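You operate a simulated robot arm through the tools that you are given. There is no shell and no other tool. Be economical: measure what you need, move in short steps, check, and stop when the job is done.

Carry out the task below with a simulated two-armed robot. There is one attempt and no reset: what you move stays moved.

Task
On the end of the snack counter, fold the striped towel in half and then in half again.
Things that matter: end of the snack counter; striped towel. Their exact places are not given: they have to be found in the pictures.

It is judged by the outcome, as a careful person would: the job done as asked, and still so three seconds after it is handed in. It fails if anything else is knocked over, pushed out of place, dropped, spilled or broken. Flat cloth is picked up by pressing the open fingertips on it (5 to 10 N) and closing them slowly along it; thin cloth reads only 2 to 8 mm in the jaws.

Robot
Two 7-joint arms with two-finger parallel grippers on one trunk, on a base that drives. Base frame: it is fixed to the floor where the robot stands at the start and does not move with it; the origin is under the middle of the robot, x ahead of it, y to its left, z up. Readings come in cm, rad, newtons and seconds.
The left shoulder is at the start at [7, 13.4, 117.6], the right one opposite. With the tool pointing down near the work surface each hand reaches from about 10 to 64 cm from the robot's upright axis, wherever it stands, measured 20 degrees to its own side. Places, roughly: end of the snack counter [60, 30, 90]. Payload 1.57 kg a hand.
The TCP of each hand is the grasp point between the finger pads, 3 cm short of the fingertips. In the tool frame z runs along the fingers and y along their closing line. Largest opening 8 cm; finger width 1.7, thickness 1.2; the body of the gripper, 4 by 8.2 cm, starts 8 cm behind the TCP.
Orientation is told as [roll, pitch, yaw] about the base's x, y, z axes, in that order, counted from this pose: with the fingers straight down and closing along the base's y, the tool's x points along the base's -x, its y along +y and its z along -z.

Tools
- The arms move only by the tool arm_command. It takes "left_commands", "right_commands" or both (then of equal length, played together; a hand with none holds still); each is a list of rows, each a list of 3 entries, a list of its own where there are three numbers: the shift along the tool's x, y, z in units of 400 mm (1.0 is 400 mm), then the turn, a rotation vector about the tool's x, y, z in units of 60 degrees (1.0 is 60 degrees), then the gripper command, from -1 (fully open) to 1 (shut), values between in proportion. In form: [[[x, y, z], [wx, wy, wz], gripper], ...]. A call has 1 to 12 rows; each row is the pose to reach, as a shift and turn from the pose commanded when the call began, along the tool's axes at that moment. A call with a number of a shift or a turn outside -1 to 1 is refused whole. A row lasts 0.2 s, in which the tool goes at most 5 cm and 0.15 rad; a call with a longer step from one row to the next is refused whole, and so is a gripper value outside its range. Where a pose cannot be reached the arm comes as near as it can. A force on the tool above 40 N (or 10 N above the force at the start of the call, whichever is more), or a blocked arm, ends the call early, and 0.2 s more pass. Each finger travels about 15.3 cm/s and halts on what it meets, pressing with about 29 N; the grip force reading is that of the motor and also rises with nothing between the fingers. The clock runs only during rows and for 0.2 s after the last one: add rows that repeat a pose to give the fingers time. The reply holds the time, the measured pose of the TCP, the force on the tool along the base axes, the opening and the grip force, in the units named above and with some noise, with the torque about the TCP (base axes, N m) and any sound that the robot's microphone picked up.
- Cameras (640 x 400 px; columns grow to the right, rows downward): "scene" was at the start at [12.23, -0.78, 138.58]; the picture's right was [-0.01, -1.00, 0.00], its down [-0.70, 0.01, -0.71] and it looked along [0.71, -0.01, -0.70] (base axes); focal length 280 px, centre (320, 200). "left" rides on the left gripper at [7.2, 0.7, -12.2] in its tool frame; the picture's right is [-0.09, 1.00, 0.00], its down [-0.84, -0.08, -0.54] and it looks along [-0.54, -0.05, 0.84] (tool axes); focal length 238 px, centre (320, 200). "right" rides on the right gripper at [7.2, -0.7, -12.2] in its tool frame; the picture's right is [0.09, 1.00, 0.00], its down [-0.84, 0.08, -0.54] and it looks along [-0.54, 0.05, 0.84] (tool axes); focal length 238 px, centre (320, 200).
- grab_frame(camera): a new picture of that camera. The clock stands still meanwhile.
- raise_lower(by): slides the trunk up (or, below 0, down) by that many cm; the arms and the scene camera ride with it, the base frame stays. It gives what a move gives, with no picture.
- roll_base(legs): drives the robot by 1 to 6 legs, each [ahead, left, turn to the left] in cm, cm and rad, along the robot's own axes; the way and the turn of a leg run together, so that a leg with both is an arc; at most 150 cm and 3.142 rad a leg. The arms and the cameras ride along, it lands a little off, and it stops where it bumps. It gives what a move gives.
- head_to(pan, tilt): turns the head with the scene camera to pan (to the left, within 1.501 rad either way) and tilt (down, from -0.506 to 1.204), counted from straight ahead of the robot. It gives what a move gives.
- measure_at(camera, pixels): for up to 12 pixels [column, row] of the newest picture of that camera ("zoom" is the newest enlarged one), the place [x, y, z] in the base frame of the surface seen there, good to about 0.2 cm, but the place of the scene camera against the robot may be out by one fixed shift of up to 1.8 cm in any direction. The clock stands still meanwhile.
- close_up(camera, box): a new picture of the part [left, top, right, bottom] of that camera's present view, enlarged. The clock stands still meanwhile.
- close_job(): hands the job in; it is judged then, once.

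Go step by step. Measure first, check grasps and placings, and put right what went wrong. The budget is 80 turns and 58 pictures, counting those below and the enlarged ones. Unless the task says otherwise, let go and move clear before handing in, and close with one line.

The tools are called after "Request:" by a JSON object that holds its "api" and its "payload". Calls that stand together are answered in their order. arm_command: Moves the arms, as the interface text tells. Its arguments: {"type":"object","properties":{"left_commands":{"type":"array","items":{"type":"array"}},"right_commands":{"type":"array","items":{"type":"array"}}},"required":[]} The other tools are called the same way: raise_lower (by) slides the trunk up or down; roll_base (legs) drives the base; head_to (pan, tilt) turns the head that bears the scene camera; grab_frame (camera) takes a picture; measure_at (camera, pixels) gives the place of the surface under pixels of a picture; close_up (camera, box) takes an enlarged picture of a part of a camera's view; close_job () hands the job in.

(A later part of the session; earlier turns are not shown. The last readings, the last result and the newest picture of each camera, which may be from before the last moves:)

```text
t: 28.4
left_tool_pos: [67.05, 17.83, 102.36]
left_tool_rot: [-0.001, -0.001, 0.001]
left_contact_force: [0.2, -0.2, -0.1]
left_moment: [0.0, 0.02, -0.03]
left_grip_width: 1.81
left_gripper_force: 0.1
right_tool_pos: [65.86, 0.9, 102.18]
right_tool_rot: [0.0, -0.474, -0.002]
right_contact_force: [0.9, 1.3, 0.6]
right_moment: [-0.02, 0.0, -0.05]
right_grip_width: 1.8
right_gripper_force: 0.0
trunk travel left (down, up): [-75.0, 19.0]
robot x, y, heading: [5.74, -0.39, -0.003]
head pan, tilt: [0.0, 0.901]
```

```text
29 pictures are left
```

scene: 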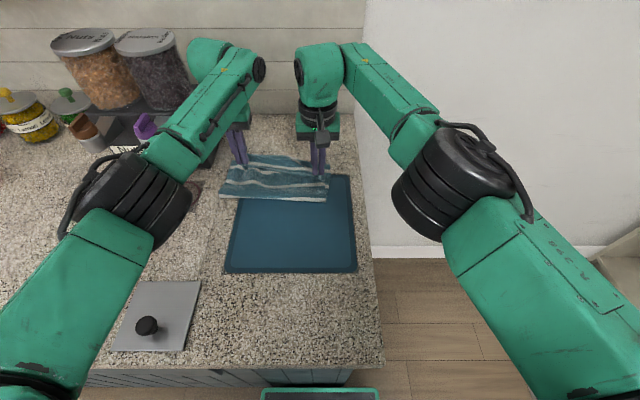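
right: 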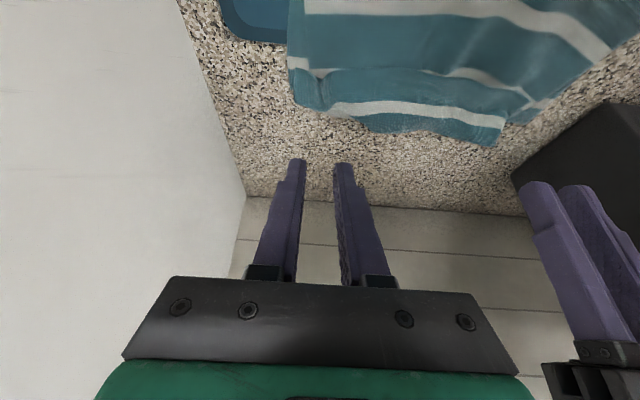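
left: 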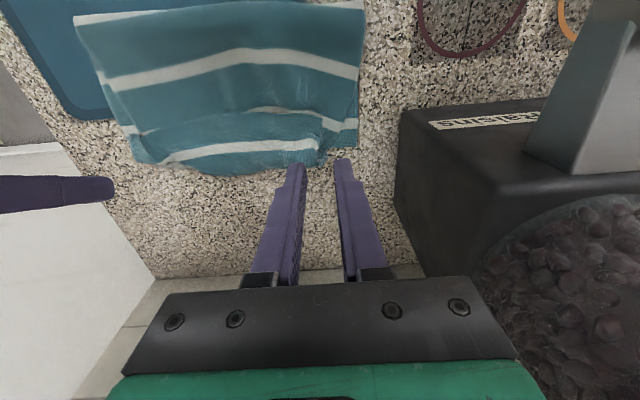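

The first fold looks good, with the top edge near the far edge. I pull both hands back toward the robot, straighten the right one and look from above.

Request:
{"api": "arm_command", "payload": {"left_commands": [[[0.09, 0.02, -0.02], [0, 0, 0], 0.4], [[0.18, 0.04, -0.04], [0, 0, 0], 0.2], [[0.27, 0.06, -0.06], [0, 0, 0], 0.2], [[0.36, 0.08, -0.08], [0, 0, 0], 0.2], [[0.45, 0.1, -0.1], [0, 0, 0], 0.2], [[0.45, 0.1, -0.1], [0, 0, 0], 0.2]], "right_commands": [[[0.071, -0.03, -0.059], [0, 0.09, 0], 0.4], [[0.142, -0.06, -0.118], [0, 0.18, 0], 0.2], [[0.213, -0.09, -0.176], [0, 0.27, 0], 0.2], [[0.284, -0.12, -0.235], [0, 0.36, 0], 0.2], [[0.355, -0.15, -0.294], [0, 0.45, 0], 0.2], [[0.355, -0.15, -0.294], [0, 0.45, 0], 0.2]]}}

Request:
{"api": "grab_frame", "payload": {"camera": "scene"}}

Request:
{"api": "grab_frame", "payload": {"camera": "left"}}

Request:
{"api": "grab_frame", "payload": {"camera": "right"}}

```text
t: 29.9
left_tool_pos: [49.25, 21.98, 105.97]
left_tool_rot: [-0.002, 0.003, 0.003]
left_contact_force: [0.2, 0.5, -0.9]
left_moment: [-0.02, 0.05, 0.03]
left_grip_width: 3.22
left_gripper_force: 0.1
right_tool_pos: [47.91, -4.76, 106.09]
right_tool_rot: [-0.002, 0.004, -0.001]
right_contact_force: [0.9, 0.7, -0.3]
right_moment: [0.02, -0.01, 0.02]
right_grip_width: 3.21
right_gripper_force: 0.0
trunk travel left (down, up): [-75.0, 19.0]
robot x, y, heading: [5.74, -0.06, 0.001]
head pan, tilt: [0.0, 0.901]
```

```text
28 pictures are left
```

scene: 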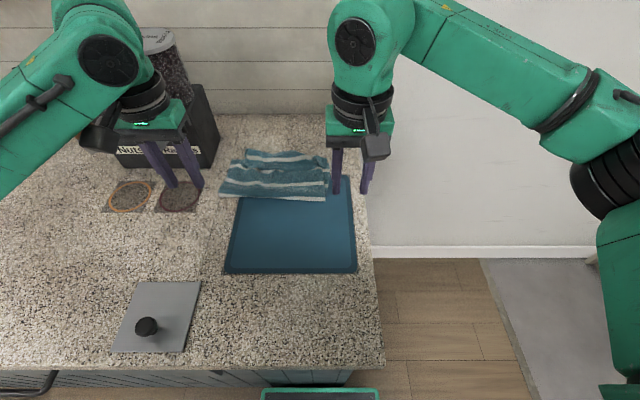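

```text
27 pictures are left
```

left: 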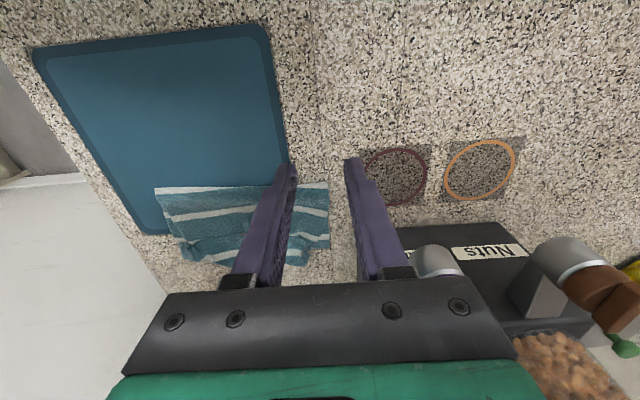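

```text
26 pictures are left
```

right: 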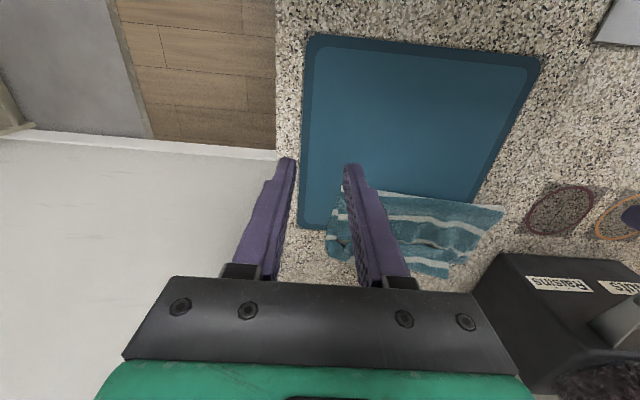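

Request:
{"api": "close_up", "payload": {"camera": "scene", "box": [200, 130, 360, 230]}}

Request:
{"api": "measure_at", "payload": {"camera": "left", "pixels": [[156, 189], [240, 188], [327, 185], [330, 247], [180, 258], [220, 264], [146, 230], [288, 160], [260, 28]]}}

Request:
{"api": "measure_at", "payload": {"camera": "right", "pixels": [[340, 190], [385, 192], [430, 200], [502, 208], [335, 255], [440, 272], [305, 224]]}}

```text
4.00 times, centred on (280, 180) of scene
```

zoom: 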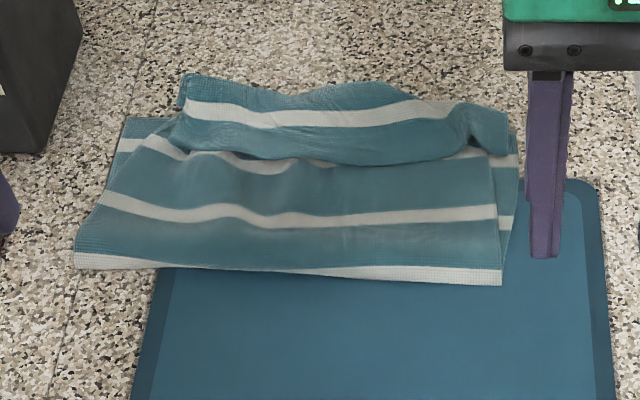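

```text
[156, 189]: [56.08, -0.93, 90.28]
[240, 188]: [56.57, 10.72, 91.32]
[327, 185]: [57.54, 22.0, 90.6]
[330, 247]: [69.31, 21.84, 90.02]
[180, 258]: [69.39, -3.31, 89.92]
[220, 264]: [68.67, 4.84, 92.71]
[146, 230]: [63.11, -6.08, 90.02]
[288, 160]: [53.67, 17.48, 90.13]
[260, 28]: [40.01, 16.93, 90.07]
```

```text
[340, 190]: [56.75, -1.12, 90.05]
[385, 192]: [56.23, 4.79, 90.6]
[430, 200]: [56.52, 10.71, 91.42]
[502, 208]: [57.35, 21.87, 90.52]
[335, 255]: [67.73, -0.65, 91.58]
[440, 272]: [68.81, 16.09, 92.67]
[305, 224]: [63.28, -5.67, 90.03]
```

Stripe counting shows the fold lies on the middle stripe, so it is a true half fold. It is only bunched between x≈56.5 and 68, with both layers bulging together. I take the folded edge with both hands, pull it toward the robot to smooth it, then fold again. First I hover over its corners.

Request:
{"api": "arm_command", "payload": {"left_commands": [[[-0.046, -0.015, 0.056], [0, 0, 0], 0.2], [[-0.092, -0.03, 0.112], [0, 0, 0], 0.2], [[-0.138, -0.045, 0.168], [0, 0, 0], 0.2], [[-0.185, -0.06, 0.225], [0, 0, 0], 0.2], [[-0.231, -0.075, 0.2825], [0, 0, 0], 0.2], [[-0.231, -0.075, 0.2825], [0, 0, 0], 0.2]], "right_commands": [[[-0.0475, 0.0335, 0.057], [0, 0, 0], 0.2], [[-0.095, 0.067, 0.114], [0, 0, 0], 0.2], [[-0.1425, 0.1, 0.171], [0, 0, 0], 0.2], [[-0.19, 0.134, 0.228], [0, 0, 0], 0.2], [[-0.2375, 0.1675, 0.285], [0, 0, 0], 0.2], [[-0.2375, 0.1675, 0.285], [0, 0, 0], 0.2]]}}

Request:
{"api": "grab_frame", "payload": {"camera": "left"}}

Request:
{"api": "grab_frame", "payload": {"camera": "right"}}

```text
t: 31.2
left_tool_pos: [58.22, 18.95, 94.51]
left_tool_rot: [-0.001, -0.001, 0.002]
left_contact_force: [0.8, -0.5, -0.4]
left_moment: [0.01, -0.02, 0.03]
left_grip_width: 3.21
left_gripper_force: 0.0
right_tool_pos: [57.3, 1.84, 94.57]
right_tool_rot: [0.001, -0.001, 0.001]
right_contact_force: [0.7, -1.1, 0.4]
right_moment: [0.02, -0.01, 0.01]
right_grip_width: 3.19
right_gripper_force: 0.1
trunk travel left (down, up): [-75.0, 19.0]
robot x, y, heading: [5.67, 0.1, 0.002]
head pan, tilt: [0.0, 0.901]
```

```text
24 pictures are left
```

left: 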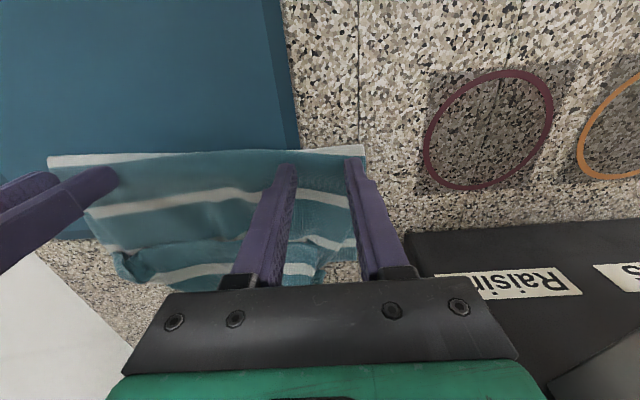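

```text
23 pictures are left
```

right: 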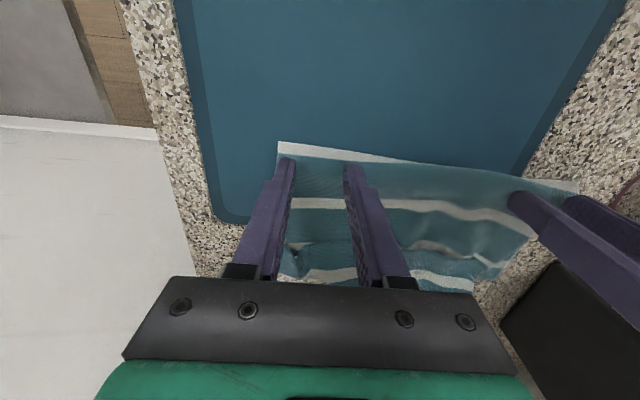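

Both hands are well placed on the folded edge. I go down to press it.

Request:
{"api": "arm_command", "payload": {"left_commands": [[[0, -0.003, 0.012], [0, 0, 0], 0.2], [[0, -0.003, 0.024], [0, 0, 0], 0.2], [[0, -0.003, 0.03], [0, 0, 0], 0.2], [[0, -0.003, 0.03], [0, 0, 0], 0.2]], "right_commands": [[[0, 0, 0.012], [0, 0, 0], 0.2], [[0, 0, 0.024], [0, 0, 0], 0.2], [[0, 0, 0.031], [0, 0, 0], 0.2], [[0, 0, 0.031], [0, 0, 0], 0.2]]}}

```text
t: 32.2
left_tool_pos: [58.29, 18.74, 93.37]
left_tool_rot: [-0.003, 0.001, 0.001]
left_contact_force: [-1.0, 0.3, 0.3]
left_moment: [-0.02, 0.04, -0.06]
left_grip_width: 3.2
left_gripper_force: 0.0
right_tool_pos: [57.32, 1.93, 93.33]
right_tool_rot: [0.0, 0.0, -0.002]
right_contact_force: [-0.5, 0.1, 0.2]
right_moment: [-0.02, 0.02, 0.01]
right_grip_width: 3.21
right_gripper_force: 0.0
trunk travel left (down, up): [-75.0, 19.0]
robot x, y, heading: [5.66, -0.11, 0.002]
head pan, tilt: [0.0, 0.901]
```

Request:
{"api": "arm_command", "payload": {"left_commands": [[[0, 0, 0.003], [0, 0, 0], 0.2], [[0, 0, 0.006], [0, 0, 0], 0.2], [[0, 0, 0.006], [0, 0, 0], 0.2]], "right_commands": [[[0, 0, 0.003], [0, 0, 0], 0.2], [[0, 0, 0.005], [0, 0, 0], 0.2], [[0, 0, 0.005], [0, 0, 0], 0.2]]}}

```text
t: 33.0
left_tool_pos: [58.29, 18.79, 93.43]
left_tool_rot: [-0.001, -0.001, 0.002]
left_contact_force: [-0.2, -0.1, 4.2]
left_moment: [0.01, 0.02, -0.03]
left_grip_width: 3.15
left_gripper_force: 0.0
right_tool_pos: [57.31, 1.77, 93.26]
right_tool_rot: [0.0, 0.0, -0.002]
right_contact_force: [0.7, 0.8, 0.9]
right_moment: [0.04, -0.01, 0.01]
right_grip_width: 3.2
right_gripper_force: 0.1
trunk travel left (down, up): [-75.0, 19.0]
robot x, y, heading: [5.63, -0.42, 0.0]
head pan, tilt: [0.0, 0.901]
```

Contact is light (4 N and 1 N). I press a little more and close both slowly.

Request:
{"api": "arm_command", "payload": {"left_commands": [[[0, 0, 0.002], [0, 0, 0], 0.2], [[0, 0, 0.002], [0, 0, 0], 0.28], [[0, 0, 0.002], [0, 0, 0], 0.36], [[0, 0, 0.002], [0, 0, 0], 0.44], [[0, 0, 0.002], [0, 0, 0], 0.52], [[0, 0, 0.002], [0, 0, 0], 0.6], [[0, 0, 0.002], [0, 0, 0], 0.68], [[0, 0, 0.002], [0, 0, 0], 0.76], [[0, 0, 0.002], [0, 0, 0], 0.84], [[0, 0, 0.002], [0, 0, 0], 0.92], [[0, 0, 0.002], [0, 0, 0], 1.0], [[0, 0, 0.002], [0, 0, 0], 1.0]], "right_commands": [[[0, 0, 0.004], [0, 0, 0], 0.2], [[0, 0, 0.004], [0, 0, 0], 0.28], [[0, 0, 0.004], [0, 0, 0], 0.36], [[0, 0, 0.004], [0, 0, 0], 0.44], [[0, 0, 0.004], [0, 0, 0], 0.52], [[0, 0, 0.004], [0, 0, 0], 0.6], [[0, 0, 0.004], [0, 0, 0], 0.68], [[0, 0, 0.004], [0, 0, 0], 0.76], [[0, 0, 0.004], [0, 0, 0], 0.84], [[0, 0, 0.004], [0, 0, 0], 0.92], [[0, 0, 0.004], [0, 0, 0], 1.0], [[0, 0, 0.004], [0, 0, 0], 1.0]]}}

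Request:
{"api": "grab_frame", "payload": {"camera": "left"}}

Request:
{"api": "grab_frame", "payload": {"camera": "right"}}

```text
t: 35.6
left_tool_pos: [58.04, 18.69, 93.34]
left_tool_rot: [0.001, -0.005, 0.0]
left_contact_force: [0.2, 0.3, 1.4]
left_moment: [0.0, -0.01, 0.01]
left_grip_width: 0.31
left_gripper_force: 24.4
right_tool_pos: [57.15, 1.61, 93.23]
right_tool_rot: [0.0, -0.002, -0.002]
right_contact_force: [0.0, -2.4, 15.6]
right_moment: [-0.1, -0.02, -0.02]
right_grip_width: 0.0
right_gripper_force: 21.7
trunk travel left (down, up): [-75.0, 19.0]
robot x, y, heading: [5.8, 0.03, -0.001]
head pan, tilt: [0.0, 0.901]
```

```text
22 pictures are left
```

left: 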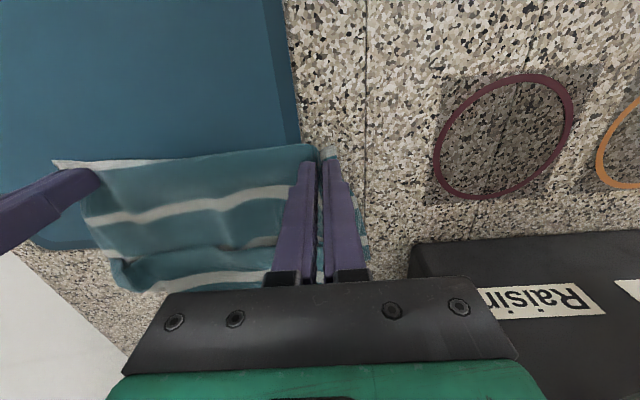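

```text
21 pictures are left
```

right: 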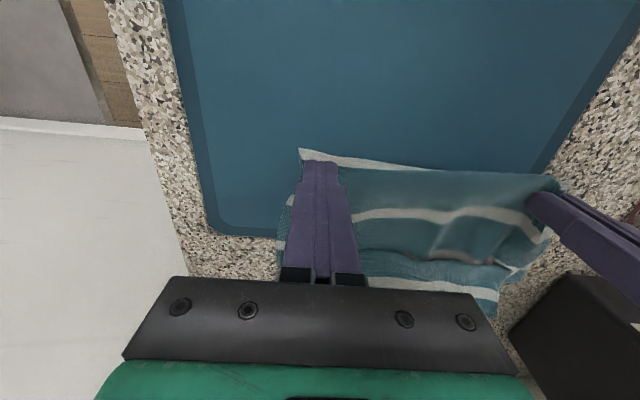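

The left holds both layers (3.1 mm) but the right slipped off. I reopen the right just above the cloth and look for its corner.

Request:
{"api": "arm_command", "payload": {"left_commands": [[[0, 0, -0.003], [0, 0, 0], 1], [[0, 0, -0.005], [0, 0, 0], 1], [[0, 0, -0.005], [0, 0, 0], 1], [[0, 0, -0.005], [0, 0, 0], 1]], "right_commands": [[[0, 0, -0.03], [0, 0, 0], 1.0], [[0, 0.02, -0.03], [0, 0, 0], 0.6], [[0, 0.03, -0.03], [0, 0, 0], 0.15], [[0, 0.03, -0.03], [0, 0, 0], 0.15]]}}

Request:
{"api": "grab_frame", "payload": {"camera": "right"}}

Request:
{"api": "measure_at", "payload": {"camera": "right", "pixels": [[283, 152], [300, 152], [330, 155], [400, 162]]}}

```text
t: 36.6
left_tool_pos: [58.31, 18.75, 93.41]
left_tool_rot: [-0.001, 0.002, 0.003]
left_contact_force: [0.7, -0.4, 0.6]
left_moment: [-0.02, 0.02, 0.0]
left_grip_width: 0.29
left_gripper_force: 24.1
right_tool_pos: [57.37, 2.94, 94.41]
right_tool_rot: [0.0, 0.0, -0.001]
right_contact_force: [0.0, 0.4, 0.4]
right_moment: [-0.01, -0.03, 0.01]
right_grip_width: 3.39
right_gripper_force: 0.3
trunk travel left (down, up): [-75.0, 19.0]
robot x, y, heading: [5.98, 0.02, -0.003]
head pan, tilt: [0.0, 0.901]
```

```text
20 pictures are left
```

right: 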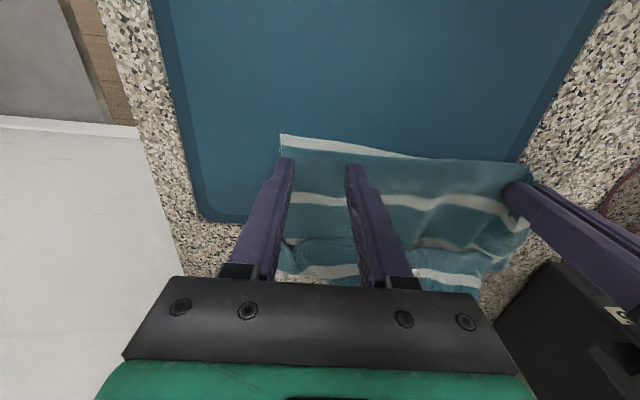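

```text
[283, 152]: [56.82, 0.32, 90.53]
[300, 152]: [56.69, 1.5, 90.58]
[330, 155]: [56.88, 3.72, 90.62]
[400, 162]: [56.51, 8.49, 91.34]
```

The corner is at about (55.6, 0.2), and the right fingers now straddle well inside it. I press down again.

Request:
{"api": "arm_command", "payload": {"right_commands": [[[0.012, 0, 0.015], [0, 0, 0], 0.15], [[0.012, 0, 0.027], [0, 0, 0], 0.15], [[0.012, 0, 0.031], [0, 0, 0], 0.15], [[0.012, 0, 0.031], [0, 0, 0], 0.15]]}}

```text
t: 37.6
left_tool_pos: [58.35, 18.72, 93.33]
left_tool_rot: [-0.003, 0.002, 0.0]
left_contact_force: [0.5, 0.1, -0.3]
left_moment: [-0.03, -0.01, -0.01]
left_grip_width: 0.35
left_gripper_force: 24.5
right_tool_pos: [57.06, 3.11, 93.41]
right_tool_rot: [0.0, 0.0, -0.002]
right_contact_force: [1.6, 0.7, 3.4]
right_moment: [-0.07, -0.03, 0.02]
right_grip_width: 3.4
right_gripper_force: 0.0
trunk travel left (down, up): [-75.0, 19.0]
robot x, y, heading: [5.65, -0.09, -0.0]
head pan, tilt: [0.0, 0.901]
```

Contact is 3 N, so I press about 0.1 cm deeper and close slowly.

Request:
{"api": "arm_command", "payload": {"right_commands": [[[0, 0, 0.003], [0, 0, 0], 0.2], [[0, 0, 0.003], [0, 0, 0], 0.28], [[0, 0, 0.003], [0, 0, 0], 0.36], [[0, 0, 0.003], [0, 0, 0], 0.44], [[0, 0, 0.0035], [0, 0, 0], 0.52], [[0, 0, 0.0035], [0, 0, 0], 0.6], [[0, 0, 0.0035], [0, 0, 0], 0.68], [[0, 0, 0.0035], [0, 0, 0], 0.76], [[0, 0, 0.0035], [0, 0, 0], 0.84], [[0, 0, 0.0035], [0, 0, 0], 0.92], [[0, 0, 0.0035], [0, 0, 0], 1.0], [[0, 0, 0.0035], [0, 0, 0], 1.0]]}}

Request:
{"api": "grab_frame", "payload": {"camera": "right"}}

```text
t: 40.2
left_tool_pos: [58.24, 18.68, 93.59]
left_tool_rot: [-0.001, -0.002, 0.0]
left_contact_force: [-1.6, -12.1, 0.4]
left_moment: [-0.42, 0.05, 0.08]
left_grip_width: 0.34
left_gripper_force: 24.6
right_tool_pos: [56.9, 3.18, 93.21]
right_tool_rot: [0.003, -0.001, 0.0]
right_contact_force: [1.8, 12.5, 13.6]
right_moment: [0.34, -0.04, -0.12]
right_grip_width: 0.23
right_gripper_force: 23.5
trunk travel left (down, up): [-75.0, 19.0]
robot x, y, heading: [5.56, -0.05, 0.002]
head pan, tilt: [0.0, 0.901]
```

```text
19 pictures are left
```

right: 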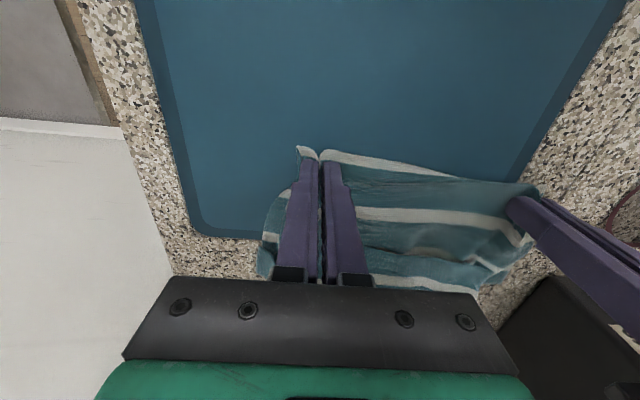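

Both hands hold (3.4 and 2.3 mm), with a 12 N pull between them. I move them 0.8 cm closer, lift 1 cm and pull 4.5 cm toward the robot to smooth the layers.

Request:
{"api": "arm_command", "payload": {"left_commands": [[[0, -0.006, -0.01], [0, 0, 0], 1], [[0, -0.012, -0.025], [0, 0, 0], 1], [[0.02, -0.012, -0.03], [0, 0, 0], 1], [[0.04, -0.012, -0.03], [0, 0, 0], 1], [[0.06, -0.012, -0.03], [0, 0, 0], 1], [[0.08, -0.012, -0.03], [0, 0, 0], 1], [[0.1, -0.012, -0.03], [0, 0, 0], 1], [[0.115, -0.012, -0.03], [0, 0, 0], 1]], "right_commands": [[[0, 0.004, -0.01], [0, 0, 0], 1], [[0, 0.008, -0.025], [0, 0, 0], 1], [[0.02, 0.008, -0.03], [0, 0, 0], 1], [[0.04, 0.008, -0.03], [0, 0, 0], 1], [[0.06, 0.008, -0.03], [0, 0, 0], 1], [[0.08, 0.008, -0.03], [0, 0, 0], 1], [[0.1, 0.008, -0.03], [0, 0, 0], 1], [[0.11, 0.008, -0.03], [0, 0, 0], 1]]}}

Request:
{"api": "grab_frame", "payload": {"camera": "left"}}

Request:
{"api": "grab_frame", "payload": {"camera": "right"}}

```text
t: 42.0
left_tool_pos: [53.74, 18.1, 94.73]
left_tool_rot: [-0.003, 0.001, 0.001]
left_contact_force: [-0.3, -0.5, 0.5]
left_moment: [0.0, -0.01, 0.02]
left_grip_width: 0.32
left_gripper_force: 23.6
right_tool_pos: [52.49, 3.38, 94.24]
right_tool_rot: [-0.002, 0.001, -0.002]
right_contact_force: [-0.8, 0.7, 0.2]
right_moment: [0.02, -0.01, 0.0]
right_grip_width: 0.23
right_gripper_force: 23.9
trunk travel left (down, up): [-75.0, 19.0]
robot x, y, heading: [5.87, -0.17, -0.003]
head pan, tilt: [0.0, 0.901]
```

```text
18 pictures are left
```

left: 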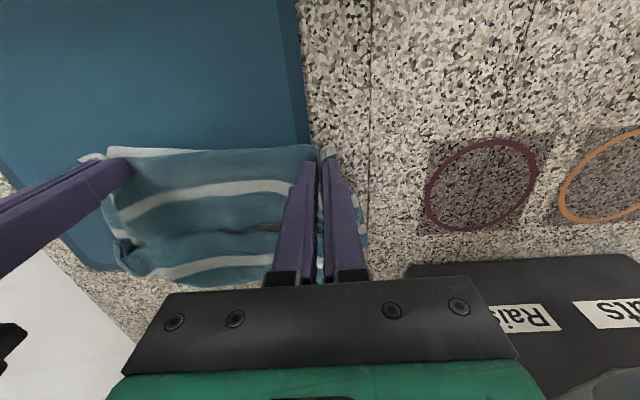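

```text
17 pictures are left
```

right: 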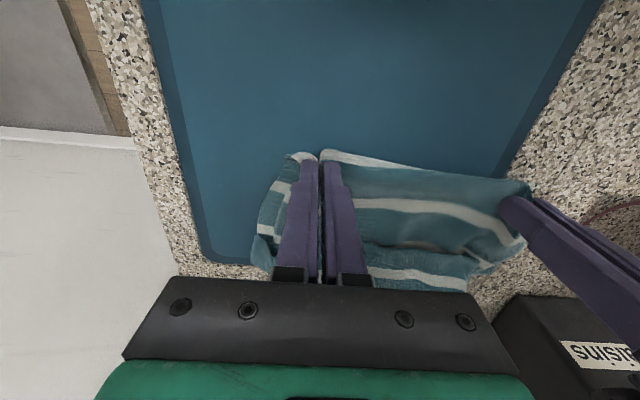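

Request:
{"api": "measure_at", "payload": {"camera": "left", "pixels": [[130, 240], [150, 278], [230, 284], [364, 240], [335, 152], [270, 228]]}}

Request:
{"api": "measure_at", "payload": {"camera": "right", "pixels": [[263, 262], [420, 285], [464, 288], [500, 262], [275, 200], [430, 160]]}}

Request:
{"api": "grab_frame", "payload": {"camera": "scene"}}

```text
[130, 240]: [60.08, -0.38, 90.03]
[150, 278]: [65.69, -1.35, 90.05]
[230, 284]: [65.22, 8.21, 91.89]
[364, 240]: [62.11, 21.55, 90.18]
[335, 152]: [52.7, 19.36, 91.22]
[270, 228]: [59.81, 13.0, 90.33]
```

```text
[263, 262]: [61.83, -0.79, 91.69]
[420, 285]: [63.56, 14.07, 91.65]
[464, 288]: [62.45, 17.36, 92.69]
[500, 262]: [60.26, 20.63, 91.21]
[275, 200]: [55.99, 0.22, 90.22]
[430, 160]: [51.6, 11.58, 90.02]
```

```text
16 pictures are left
```

scene: 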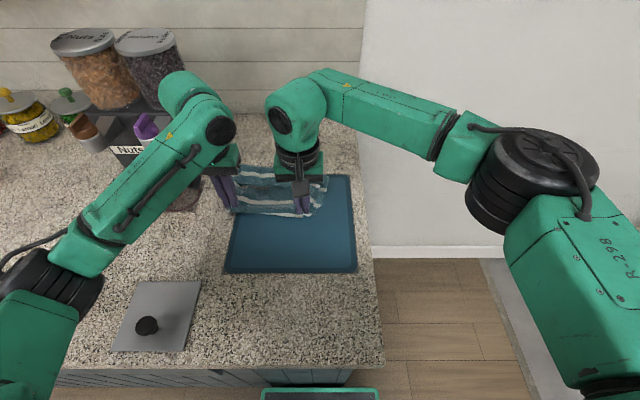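

The towel just slid without smoothing out. I lift the folded edge high so the layers hang straight under their own weight, then I can lay it down flat.

Request:
{"api": "arm_command", "payload": {"left_commands": [[[-0.008, 0, -0.045], [0, 0, 0], 1], [[-0.016, 0, -0.09], [0, 0, 0], 1], [[-0.025, 0, -0.137], [0, 0, 0], 1], [[-0.033, 0, -0.183], [0, 0, 0], 1], [[-0.041, 0, -0.229], [0, 0, 0], 1], [[-0.05, 0, -0.275], [0, 0, 0], 1], [[-0.058, 0, -0.32], [0, 0, 0], 1], [[-0.066, 0, -0.366], [0, 0, 0], 1], [[-0.074, 0, -0.412], [0, 0, 0], 1], [[-0.0825, 0, -0.4575], [0, 0, 0], 1], [[-0.0825, 0, -0.4575], [0, 0, 0], 1], [[-0.0825, 0, -0.4575], [0, 0, 0], 1]], "right_commands": [[[-0.011, 0, -0.047], [0, 0, 0], 1], [[-0.022, 0, -0.094], [0, 0, 0], 1], [[-0.034, 0, -0.141], [0, 0, 0], 1], [[-0.045, 0, -0.188], [0, 0, 0], 1], [[-0.056, 0, -0.235], [0, 0, 0], 1], [[-0.067, 0, -0.282], [0, 0, 0], 1], [[-0.079, 0, -0.329], [0, 0, 0], 1], [[-0.09, 0, -0.376], [0, 0, 0], 1], [[-0.101, 0, -0.423], [0, 0, 0], 1], [[-0.1125, 0, -0.47], [0, 0, 0], 1], [[-0.1125, 0, -0.47], [0, 0, 0], 1], [[-0.1125, 0, -0.47], [0, 0, 0], 1]]}}

Request:
{"api": "grab_frame", "payload": {"camera": "scene"}}

```text
t: 44.6
left_tool_pos: [56.68, 18.4, 113.23]
left_tool_rot: [0.001, 0.001, -0.002]
left_contact_force: [0.1, -0.6, -0.7]
left_moment: [-0.05, 0.01, 0.0]
left_grip_width: 0.3
left_gripper_force: 24.6
right_tool_pos: [57.24, 3.7, 112.83]
right_tool_rot: [0.0, 0.0, -0.002]
right_contact_force: [0.6, 0.4, -1.6]
right_moment: [0.03, 0.02, 0.02]
right_grip_width: 0.23
right_gripper_force: 23.2
trunk travel left (down, up): [-75.0, 19.0]
robot x, y, heading: [5.77, -0.09, 0.006]
head pan, tilt: [0.0, 0.901]
```

```text
15 pictures are left
```

scene: 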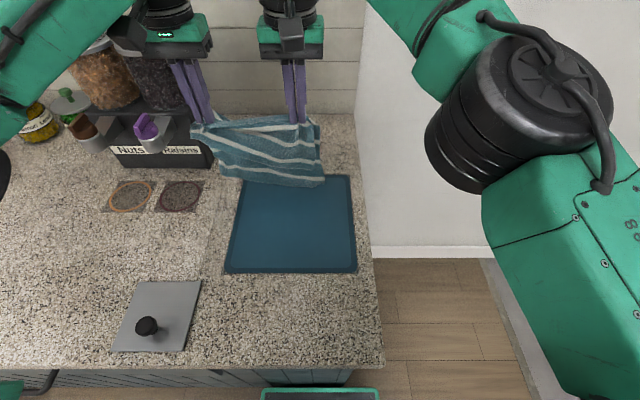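

The towel hangs from its folded edge. I zoom in to see whether both layers are held and where the lower edges are.

Request:
{"api": "close_up", "payload": {"camera": "scene", "box": [180, 90, 340, 200]}}

Request:
{"api": "measure_at", "payload": {"camera": "scene", "pixels": [[222, 174], [270, 180], [322, 184], [319, 130], [200, 135], [318, 172]]}}

```text
3.64 times, centred on (260, 145) of scene
```

zoom: 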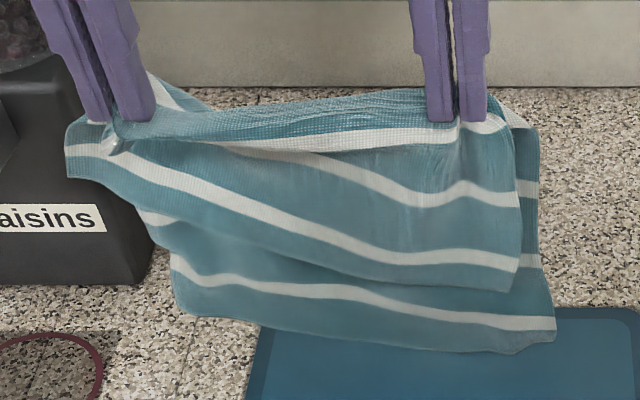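

```text
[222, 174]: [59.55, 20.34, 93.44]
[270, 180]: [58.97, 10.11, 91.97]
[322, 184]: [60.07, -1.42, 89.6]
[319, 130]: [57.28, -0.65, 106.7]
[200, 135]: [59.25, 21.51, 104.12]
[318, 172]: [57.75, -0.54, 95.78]
```

The layers hang askew: the left hand caught the front layer close to its edge, so the fold is oblique. I lay the towel down again toward me, let go, and will redo the first fold from the top layer's edge.

Request:
{"api": "arm_command", "payload": {"left_commands": [[[0.02, 0, 0.06], [0, 0, 0], 1], [[0.045, 0, 0.12], [0, 0, 0], 1], [[0.075, 0, 0.175], [0, 0, 0], 1], [[0.11, 0, 0.23], [0, 0, 0], 1], [[0.145, 0, 0.28], [0, 0, 0], 1], [[0.18, 0, 0.33], [0, 0, 0], 1], [[0.215, 0, 0.375], [0, 0, 0], 1], [[0.245, 0, 0.42], [0, 0, 0], 1], [[0.27, 0, 0.46], [0, 0, 0], 1], [[0.275, 0, 0.475], [0, 0, 0], 1], [[0.275, 0, 0.475], [0, 0, 0], 0.6], [[0.275, 0, 0.475], [0, 0, 0], 0.3]], "right_commands": [[[0.02, 0, 0.06], [0, 0, 0], 1], [[0.045, 0, 0.12], [0, 0, 0], 1], [[0.075, 0, 0.175], [0, 0, 0], 1], [[0.11, 0, 0.23], [0, 0, 0], 1], [[0.145, 0, 0.28], [0, 0, 0], 1], [[0.18, 0, 0.33], [0, 0, 0], 1], [[0.215, 0, 0.375], [0, 0, 0], 1], [[0.245, 0, 0.42], [0, 0, 0], 1], [[0.27, 0, 0.46], [0, 0, 0], 1], [[0.28, 0, 0.47], [0, 0, 0], 1], [[0.28, 0, 0.47], [0, 0, 0], 0.6], [[0.28, 0, 0.47], [0, 0, 0], 0.3]]}}

Request:
{"api": "arm_command", "payload": {"left_commands": [[[0, 0, -0.05], [0, 0, 0], 0.3], [[0, 0, -0.12], [0, 0, 0], 0.3], [[0, 0.08, -0.22], [0, 0, 0], 0.2], [[0, 0.16, -0.32], [0, 0, 0], 0.2], [[0, 0.2, -0.4], [0, 0, 0], 0.2]], "right_commands": [[[0, 0, -0.05], [0, 0, 0], 0.3], [[0, 0, -0.12], [0, 0, 0], 0.3], [[0, -0.08, -0.22], [0, 0, 0], 0.2], [[0, -0.16, -0.32], [0, 0, 0], 0.2], [[0, -0.25, -0.4], [0, 0, 0], 0.2]]}}

Request:
{"api": "close_up", "payload": {"camera": "scene", "box": [180, 130, 400, 270]}}

```text
t: 47.2
left_tool_pos: [46.04, 18.1, 94.04]
left_tool_rot: [-0.004, -0.001, 0.002]
left_contact_force: [0.5, 0.0, 0.4]
left_moment: [0.0, 0.03, 0.01]
left_grip_width: 2.79
left_gripper_force: 0.1
right_tool_pos: [46.01, 3.4, 94.24]
right_tool_rot: [0.0, 0.002, -0.001]
right_contact_force: [-0.1, 0.2, -0.5]
right_moment: [0.02, 0.02, -0.02]
right_grip_width: 2.77
right_gripper_force: 0.0
trunk travel left (down, up): [-75.0, 19.0]
robot x, y, heading: [5.88, -0.04, 0.002]
head pan, tilt: [0.0, 0.901]
```

```text
refused: row 3 steps farther than a row can; nothing moved
```

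```text
2.86 times, centred on (290, 200) of scene
```

zoom: 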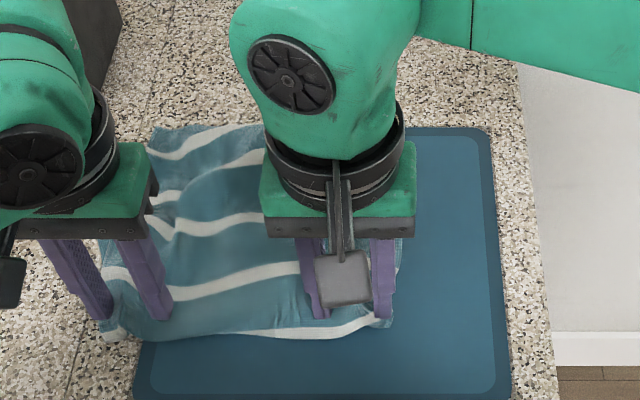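

The towel is laid down and let go. The lift was refused because one step was too long, so I raise the hands in smaller steps, spread sideways.

Request:
{"api": "arm_command", "payload": {"left_commands": [[[0, 0, -0.05], [0, 0, 0], 0.3], [[0, 0, -0.12], [0, 0, 0], 0.3], [[0, 0.04, -0.2], [0, 0, 0], 0.2], [[0, 0.1, -0.28], [0, 0, 0], 0.2], [[0, 0.16, -0.35], [0, 0, 0], 0.2], [[0, 0.2, -0.4], [0, 0, 0], 0.2]], "right_commands": [[[0, 0, -0.05], [0, 0, 0], 0.3], [[0, 0, -0.12], [0, 0, 0], 0.3], [[0, -0.06, -0.2], [0, 0, 0], 0.2], [[0, -0.13, -0.28], [0, 0, 0], 0.2], [[0, -0.21, -0.35], [0, 0, 0], 0.2], [[0, -0.3, -0.4], [0, 0, 0], 0.2]]}}

Request:
{"api": "close_up", "payload": {"camera": "scene", "box": [180, 130, 400, 270]}}

```text
t: 48.6
left_tool_pos: [45.88, 26.09, 109.93]
left_tool_rot: [-0.001, 0.0, -0.001]
left_contact_force: [0.4, 0.2, -0.1]
left_moment: [0.04, -0.04, 0.03]
left_grip_width: 3.2
left_gripper_force: 0.1
right_tool_pos: [45.83, -9.08, 110.13]
right_tool_rot: [0.002, -0.004, 0.001]
right_contact_force: [0.2, -1.2, 0.1]
right_moment: [0.03, 0.0, 0.0]
right_grip_width: 3.2
right_gripper_force: 0.1
trunk travel left (down, up): [-75.0, 19.0]
robot x, y, heading: [5.6, -0.38, 0.002]
head pan, tilt: [0.0, 0.901]
```

```text
2.86 times, centred on (290, 200) of scene
```

zoom: 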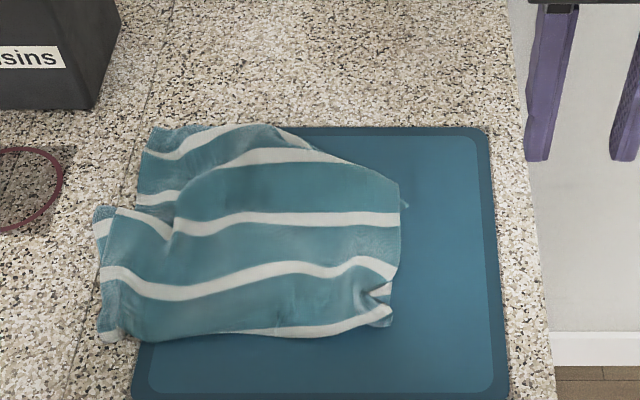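

The top layer's corners appear near zoom pixels (100,212) and (398,185), and the bottom layer shows at (155,135). I measure them.

Request:
{"api": "measure_at", "payload": {"camera": "zoom", "pixels": [[102, 213], [125, 225], [160, 230], [395, 185], [375, 200], [155, 140], [265, 135], [110, 325], [385, 315], [250, 330], [330, 165], [400, 205]]}}

Request:
{"api": "grab_frame", "payload": {"camera": "left"}}

```text
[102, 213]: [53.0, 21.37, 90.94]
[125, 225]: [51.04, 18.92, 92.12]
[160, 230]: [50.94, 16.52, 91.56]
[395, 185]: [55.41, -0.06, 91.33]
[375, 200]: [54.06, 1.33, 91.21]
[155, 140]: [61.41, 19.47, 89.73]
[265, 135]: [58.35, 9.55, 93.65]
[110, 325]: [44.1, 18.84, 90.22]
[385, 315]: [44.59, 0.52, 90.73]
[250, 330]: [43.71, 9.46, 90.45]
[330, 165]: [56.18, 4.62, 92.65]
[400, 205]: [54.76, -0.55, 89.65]
```

```text
11 pictures are left
```

left: 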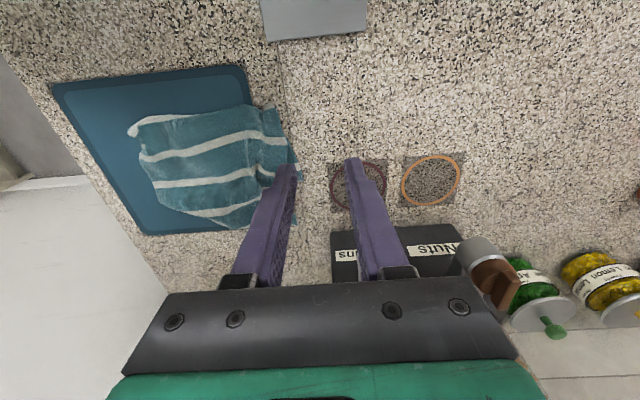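

The top layer's left corner lies about 9 cm short of the bottom layer's. With the right hand's shut fingers I pin the fold near (47.5, 3.5), while the left pinches the raised top layer at its left corner without pressing through to the bottom.

Request:
{"api": "arm_command", "payload": {"left_commands": [[[-0.03, -0.028, 0.062], [0, 0, 0], 0.2], [[-0.06, -0.056, 0.124], [0, 0, 0], 0.2], [[-0.09, -0.085, 0.186], [0, 0, 0], 0.2], [[-0.12, -0.113, 0.248], [0, 0, 0], 0.2], [[-0.15, -0.141, 0.31], [0, 0, 0], 0.2], [[-0.1775, -0.17, 0.36], [0, 0, 0], 0.2], [[-0.1775, -0.17, 0.39], [0, 0, 0], 0.2], [[-0.1775, -0.17, 0.402], [0, 0, 0], 0.2], [[-0.1775, -0.17, 0.404], [0, 0, 0], 0.4], [[-0.1775, -0.17, 0.404], [0, 0, 0], 0.6], [[-0.1775, -0.17, 0.404], [0, 0, 0], 0.8], [[-0.1775, -0.17, 0.404], [0, 0, 0], 1]], "right_commands": [[[-0.007, 0.052, 0.065], [0, 0, 0], 0.5], [[-0.014, 0.105, 0.13], [0, 0, 0], 0.8], [[-0.021, 0.157, 0.195], [0, 0, 0], 1], [[-0.028, 0.21, 0.26], [0, 0, 0], 1], [[-0.035, 0.262, 0.325], [0, 0, 0], 1], [[-0.0425, 0.315, 0.38], [0, 0, 0], 1], [[-0.0425, 0.315, 0.4], [0, 0, 0], 1], [[-0.0425, 0.315, 0.41], [0, 0, 0], 1], [[-0.0425, 0.315, 0.415], [0, 0, 0], 1], [[-0.0425, 0.315, 0.418], [0, 0, 0], 1], [[-0.0425, 0.315, 0.42], [0, 0, 0], 1], [[-0.0425, 0.315, 0.42], [0, 0, 0], 1]]}}

Request:
{"api": "grab_frame", "payload": {"camera": "left"}}

```text
t: 51.2
left_tool_pos: [53.16, 19.3, 93.85]
left_tool_rot: [-0.001, 0.0, -0.001]
left_contact_force: [0.0, -0.5, 4.4]
left_moment: [-0.04, -0.03, -0.01]
left_grip_width: 0.2
left_gripper_force: 23.8
right_tool_pos: [47.63, 4.03, 93.29]
right_tool_rot: [-0.001, -0.001, -0.001]
right_contact_force: [-0.1, 0.1, 0.5]
right_moment: [-0.01, 0.01, 0.0]
right_grip_width: 0.0
right_gripper_force: 21.0
trunk travel left (down, up): [-75.0, 19.0]
robot x, y, heading: [5.64, -0.05, -0.002]
head pan, tilt: [0.0, 0.901]
```

```text
10 pictures are left
```

left: 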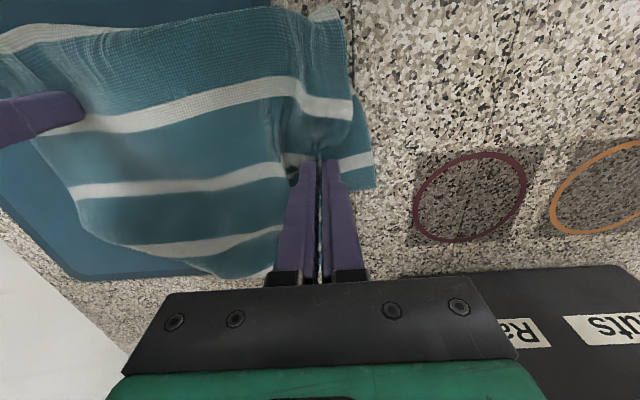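

The left pinches a single layer (2.0 mm) beside the top corner at (370,185). I press the right a bit more and carry the left corner about 8 cm away from me, onto the bottom layer's corner.

Request:
{"api": "arm_command", "payload": {"left_commands": [[[0, 0, -0.02], [0, 0, 0], 1], [[-0.01, 0, -0.06], [0, 0, 0], 1], [[-0.04, 0.002, -0.09], [0, 0, 0], 1], [[-0.08, 0.005, -0.1], [0, 0, 0], 1], [[-0.12, 0.008, -0.1], [0, 0, 0], 1], [[-0.16, 0.012, -0.08], [0, 0, 0], 1], [[-0.19, 0.015, -0.05], [0, 0, 0], 1], [[-0.205, 0.015, -0.02], [0, 0, 0], 1], [[-0.21, 0.015, 0.0], [0, 0, 0], 1], [[-0.21, 0.015, 0.0], [0, 0, 0], 1]], "right_commands": [[[0, 0, 0.003], [0, 0, 0], 1], [[0, 0, 0.004], [0, 0, 0], 1], [[0, 0, 0.004], [0, 0, 0], 1], [[0, 0, 0.004], [0, 0, 0], 1], [[0, 0, 0.004], [0, 0, 0], 1], [[0, 0, 0.004], [0, 0, 0], 1], [[0, 0, 0.004], [0, 0, 0], 1], [[0, 0, 0.004], [0, 0, 0], 1], [[0, 0, 0.004], [0, 0, 0], 1], [[0, 0, 0.004], [0, 0, 0], 1]]}}

Request:
{"api": "grab_frame", "payload": {"camera": "left"}}

```text
t: 53.5
left_tool_pos: [61.45, 20.17, 93.93]
left_tool_rot: [-0.003, -0.001, 0.0]
left_contact_force: [-0.7, -1.7, 4.1]
left_moment: [-0.04, 0.01, -0.01]
left_grip_width: 0.21
left_gripper_force: 23.4
right_tool_pos: [47.7, 3.93, 93.25]
right_tool_rot: [0.001, 0.001, -0.003]
right_contact_force: [0.3, 0.7, 1.2]
right_moment: [0.0, 0.01, -0.01]
right_grip_width: 0.0
right_gripper_force: 21.8
trunk travel left (down, up): [-75.0, 19.0]
robot x, y, heading: [5.9, -0.11, 0.002]
head pan, tilt: [0.0, 0.901]
```

```text
9 pictures are left
```

left: 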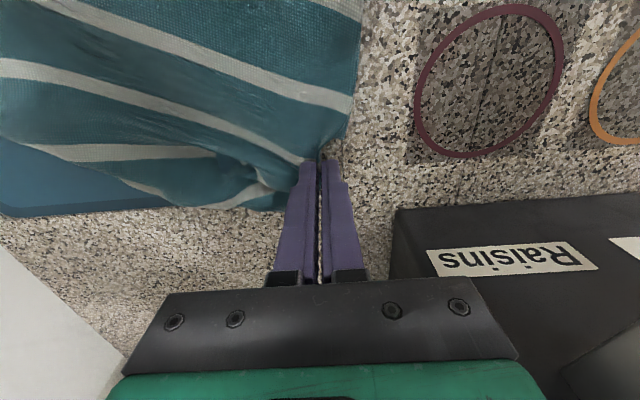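

The left side is now drawn straight. I leave the left as an anchor and bring the right hand, open, over the top layer's right corner to see it.

Request:
{"api": "arm_command", "payload": {"right_commands": [[[0, 0, -0.06], [0, 0, 0], 1], [[-0.03, 0, -0.12], [0, 0, 0], 1], [[-0.09, -0.02, -0.12], [0, 0, 0], 0.6], [[-0.15, -0.04, -0.11], [0, 0, 0], 0.2], [[-0.178, -0.04, -0.1], [0, 0, 0], 0.2], [[-0.178, -0.04, -0.1], [0, 0, 0], 0.2]]}}

Request:
{"api": "grab_frame", "payload": {"camera": "right"}}

```text
t: 54.9
left_tool_pos: [61.3, 20.24, 93.91]
left_tool_rot: [0.0, 0.0, 0.001]
left_contact_force: [-0.4, -0.1, 3.0]
left_moment: [-0.02, -0.09, 0.0]
left_grip_width: 0.21
left_gripper_force: 24.2
right_tool_pos: [54.66, 2.24, 97.36]
right_tool_rot: [-0.001, 0.0, -0.001]
right_contact_force: [-1.3, -0.2, -0.4]
right_moment: [-0.02, 0.01, -0.03]
right_grip_width: 3.18
right_gripper_force: 0.1
trunk travel left (down, up): [-75.0, 19.0]
robot x, y, heading: [5.93, 0.09, 0.001]
head pan, tilt: [0.0, 0.901]
```

```text
8 pictures are left
```

right: 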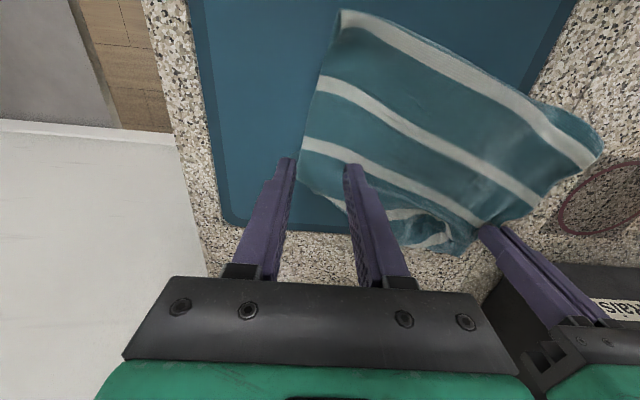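

Now the top layer is smooth but the towel is turned about 20°. I measure its corners and the lower layer.

Request:
{"api": "measure_at", "payload": {"camera": "right", "pixels": [[345, 14], [470, 70], [598, 142], [302, 160], [325, 198], [335, 203], [400, 210], [460, 250], [430, 240], [315, 95], [490, 222], [380, 200]]}}

```text
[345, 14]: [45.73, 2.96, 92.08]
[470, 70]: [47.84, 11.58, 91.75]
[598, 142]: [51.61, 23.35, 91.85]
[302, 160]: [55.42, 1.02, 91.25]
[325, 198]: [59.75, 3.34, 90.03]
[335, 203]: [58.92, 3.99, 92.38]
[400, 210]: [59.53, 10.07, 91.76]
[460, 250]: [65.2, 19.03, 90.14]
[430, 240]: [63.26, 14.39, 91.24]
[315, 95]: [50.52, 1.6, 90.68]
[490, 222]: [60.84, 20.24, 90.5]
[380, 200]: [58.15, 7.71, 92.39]
```

The top layer now lies nearly full length over the bottom layer, so the first fold is about half. The folded edge runs from (45.7, 3.0) to (51.6, 23.4). I release the left and bring both hands over the ends of that edge for the second fold.

Request:
{"api": "arm_command", "payload": {"left_commands": [[[0, 0, 0], [0, 0, 0], 0.7], [[0, 0, 0], [0, 0, 0], 0.5], [[0, 0, -0.04], [0, 0, 0], 0.5], [[0, 0, -0.12], [0, 0, 0], 0.5], [[0.06, 0, -0.15], [0, 0, 0], 0.2], [[0.13, 0.005, -0.15], [0, 0, 0], 0.2], [[0.2, 0.008, -0.12], [0, 0, 0], 0.2], [[0.25, 0.01, -0.06], [0, 0, 0], 0.2], [[0.25, 0.01, -0.05], [0, 0, 0], 0.2]], "right_commands": [[[0, 0, -0.03], [0, 0, 0], 0.2], [[0, 0, -0.05], [0, 0, 0], 0.2], [[0.05, 0.02, -0.05], [0, 0, 0], 0.2], [[0.1, 0.04, -0.05], [0, 0, 0], 0.2], [[0.15, 0.06, -0.05], [0, 0, 0], 0.2], [[0.1975, 0.085, -0.03], [0, 0, 0], 0.2], [[0.1975, 0.085, 0.0], [0, 0, 0], 0.2], [[0.1975, 0.085, 0.03], [0, 0, 0], 0.2], [[0.1975, 0.085, 0.033], [0, 0, 0], 0.2]]}}

Request:
{"api": "grab_frame", "payload": {"camera": "left"}}

Request:
{"api": "grab_frame", "payload": {"camera": "right"}}

```text
t: 56.9
left_tool_pos: [51.43, 20.48, 95.84]
left_tool_rot: [-0.001, 0.001, 0.001]
left_contact_force: [-0.3, 0.4, 0.5]
left_moment: [0.01, 0.0, -0.01]
left_grip_width: 3.2
left_gripper_force: 0.1
right_tool_pos: [46.72, 5.71, 96.05]
right_tool_rot: [0.0, -0.001, -0.001]
right_contact_force: [0.5, 0.3, 0.1]
right_moment: [-0.04, 0.02, 0.0]
right_grip_width: 3.22
right_gripper_force: 0.1
trunk travel left (down, up): [-75.0, 19.0]
robot x, y, heading: [5.93, -0.39, 0.001]
head pan, tilt: [0.0, 0.901]
```

```text
7 pictures are left
```

left: 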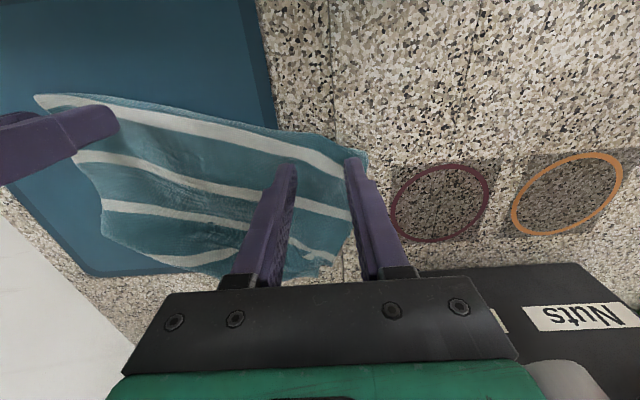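

```text
6 pictures are left
```

right: 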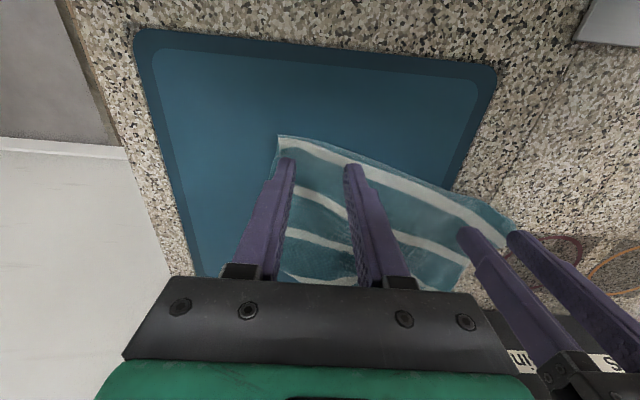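

The half-folded towel now looks flat and neat. I measure the folded edge under the fingers.

Request:
{"api": "measure_at", "payload": {"camera": "left", "pixels": [[366, 152], [345, 145], [300, 132], [270, 127], [325, 270], [352, 225], [110, 238], [230, 276]]}}

Request:
{"api": "measure_at", "payload": {"camera": "right", "pixels": [[280, 138], [310, 142], [345, 152], [365, 160], [282, 275], [515, 232]]}}

```text
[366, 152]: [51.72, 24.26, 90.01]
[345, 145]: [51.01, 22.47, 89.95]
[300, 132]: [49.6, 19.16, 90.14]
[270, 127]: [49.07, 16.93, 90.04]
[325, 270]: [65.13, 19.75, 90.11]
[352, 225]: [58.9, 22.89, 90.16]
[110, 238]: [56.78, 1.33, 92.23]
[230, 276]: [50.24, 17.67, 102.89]
```

```text
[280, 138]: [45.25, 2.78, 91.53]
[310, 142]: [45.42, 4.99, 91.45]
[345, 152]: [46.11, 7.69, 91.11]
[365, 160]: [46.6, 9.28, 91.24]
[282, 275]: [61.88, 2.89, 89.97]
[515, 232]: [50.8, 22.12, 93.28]
```

The folded edge is at x≈45.6 under the right hand and 50.3 under the left. I lower both onto it.

Request:
{"api": "arm_command", "payload": {"left_commands": [[[0.006, 0, 0.03], [0, 0, 0], 0.2], [[0.006, 0, 0.055], [0, 0, 0], 0.2], [[0.006, 0, 0.063], [0, 0, 0], 0.2], [[0.006, 0, 0.065], [0, 0, 0], 0.2]], "right_commands": [[[0.008, 0, 0.03], [0, 0, 0], 0.2], [[0.008, 0, 0.058], [0, 0, 0], 0.2], [[0.008, 0, 0.067], [0, 0, 0], 0.2], [[0.008, 0, 0.07], [0, 0, 0], 0.2]]}}

```text
t: 57.9
left_tool_pos: [51.12, 20.65, 93.33]
left_tool_rot: [-0.001, 0.001, 0.001]
left_contact_force: [-0.5, -0.5, 1.7]
left_moment: [0.01, -0.03, -0.01]
left_grip_width: 3.23
left_gripper_force: 0.0
right_tool_pos: [46.32, 5.77, 93.3]
right_tool_rot: [0.0, 0.0, -0.001]
right_contact_force: [-1.1, 0.3, 3.2]
right_moment: [-0.03, 0.04, 0.0]
right_grip_width: 3.13
right_gripper_force: 0.1
trunk travel left (down, up): [-75.0, 19.0]
robot x, y, heading: [5.7, -0.03, 0.003]
head pan, tilt: [0.0, 0.901]
```

Contact is light, so I press about 0.13 cm more and close slowly.

Request:
{"api": "arm_command", "payload": {"left_commands": [[[0, 0, 0.004], [0, 0, 0], 0.2], [[0, 0, 0.004], [0, 0, 0], 0.28], [[0, 0, 0.004], [0, 0, 0], 0.36], [[0, 0, 0.004], [0, 0, 0], 0.44], [[0, 0, 0.004], [0, 0, 0], 0.52], [[0, 0, 0.004], [0, 0, 0], 0.6], [[0, 0, 0.004], [0, 0, 0], 0.68], [[0, 0, 0.004], [0, 0, 0], 0.76], [[0, 0, 0.004], [0, 0, 0], 0.84], [[0, 0, 0.004], [0, 0, 0], 0.92], [[0, 0, 0.004], [0, 0, 0], 1.0], [[0, 0, 0.004], [0, 0, 0], 1.0]], "right_commands": [[[0, 0, 0.0035], [0, 0, 0], 0.2], [[0, 0, 0.0035], [0, 0, 0], 0.28], [[0, 0, 0.0035], [0, 0, 0], 0.36], [[0, 0, 0.0035], [0, 0, 0], 0.44], [[0, 0, 0.0035], [0, 0, 0], 0.52], [[0, 0, 0.0035], [0, 0, 0], 0.6], [[0, 0, 0.0035], [0, 0, 0], 0.68], [[0, 0, 0.0035], [0, 0, 0], 0.76], [[0, 0, 0.0035], [0, 0, 0], 0.84], [[0, 0, 0.0035], [0, 0, 0], 0.92], [[0, 0, 0.0035], [0, 0, 0], 1.0], [[0, 0, 0.0035], [0, 0, 0], 1.0]]}}

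```text
t: 60.5
left_tool_pos: [50.9, 20.38, 93.27]
left_tool_rot: [0.001, -0.004, 0.002]
left_contact_force: [0.7, 0.8, 7.6]
left_moment: [0.06, -0.06, 0.04]
left_grip_width: 0.0
left_gripper_force: 21.6
right_tool_pos: [46.2, 5.61, 93.22]
right_tool_rot: [0.0, -0.005, -0.002]
right_contact_force: [1.5, -2.5, 28.9]
right_moment: [-0.25, -0.07, 0.02]
right_grip_width: 0.21
right_gripper_force: 23.2
trunk travel left (down, up): [-75.0, 19.0]
robot x, y, heading: [5.77, -0.11, 0.002]
head pan, tilt: [0.0, 0.901]
```

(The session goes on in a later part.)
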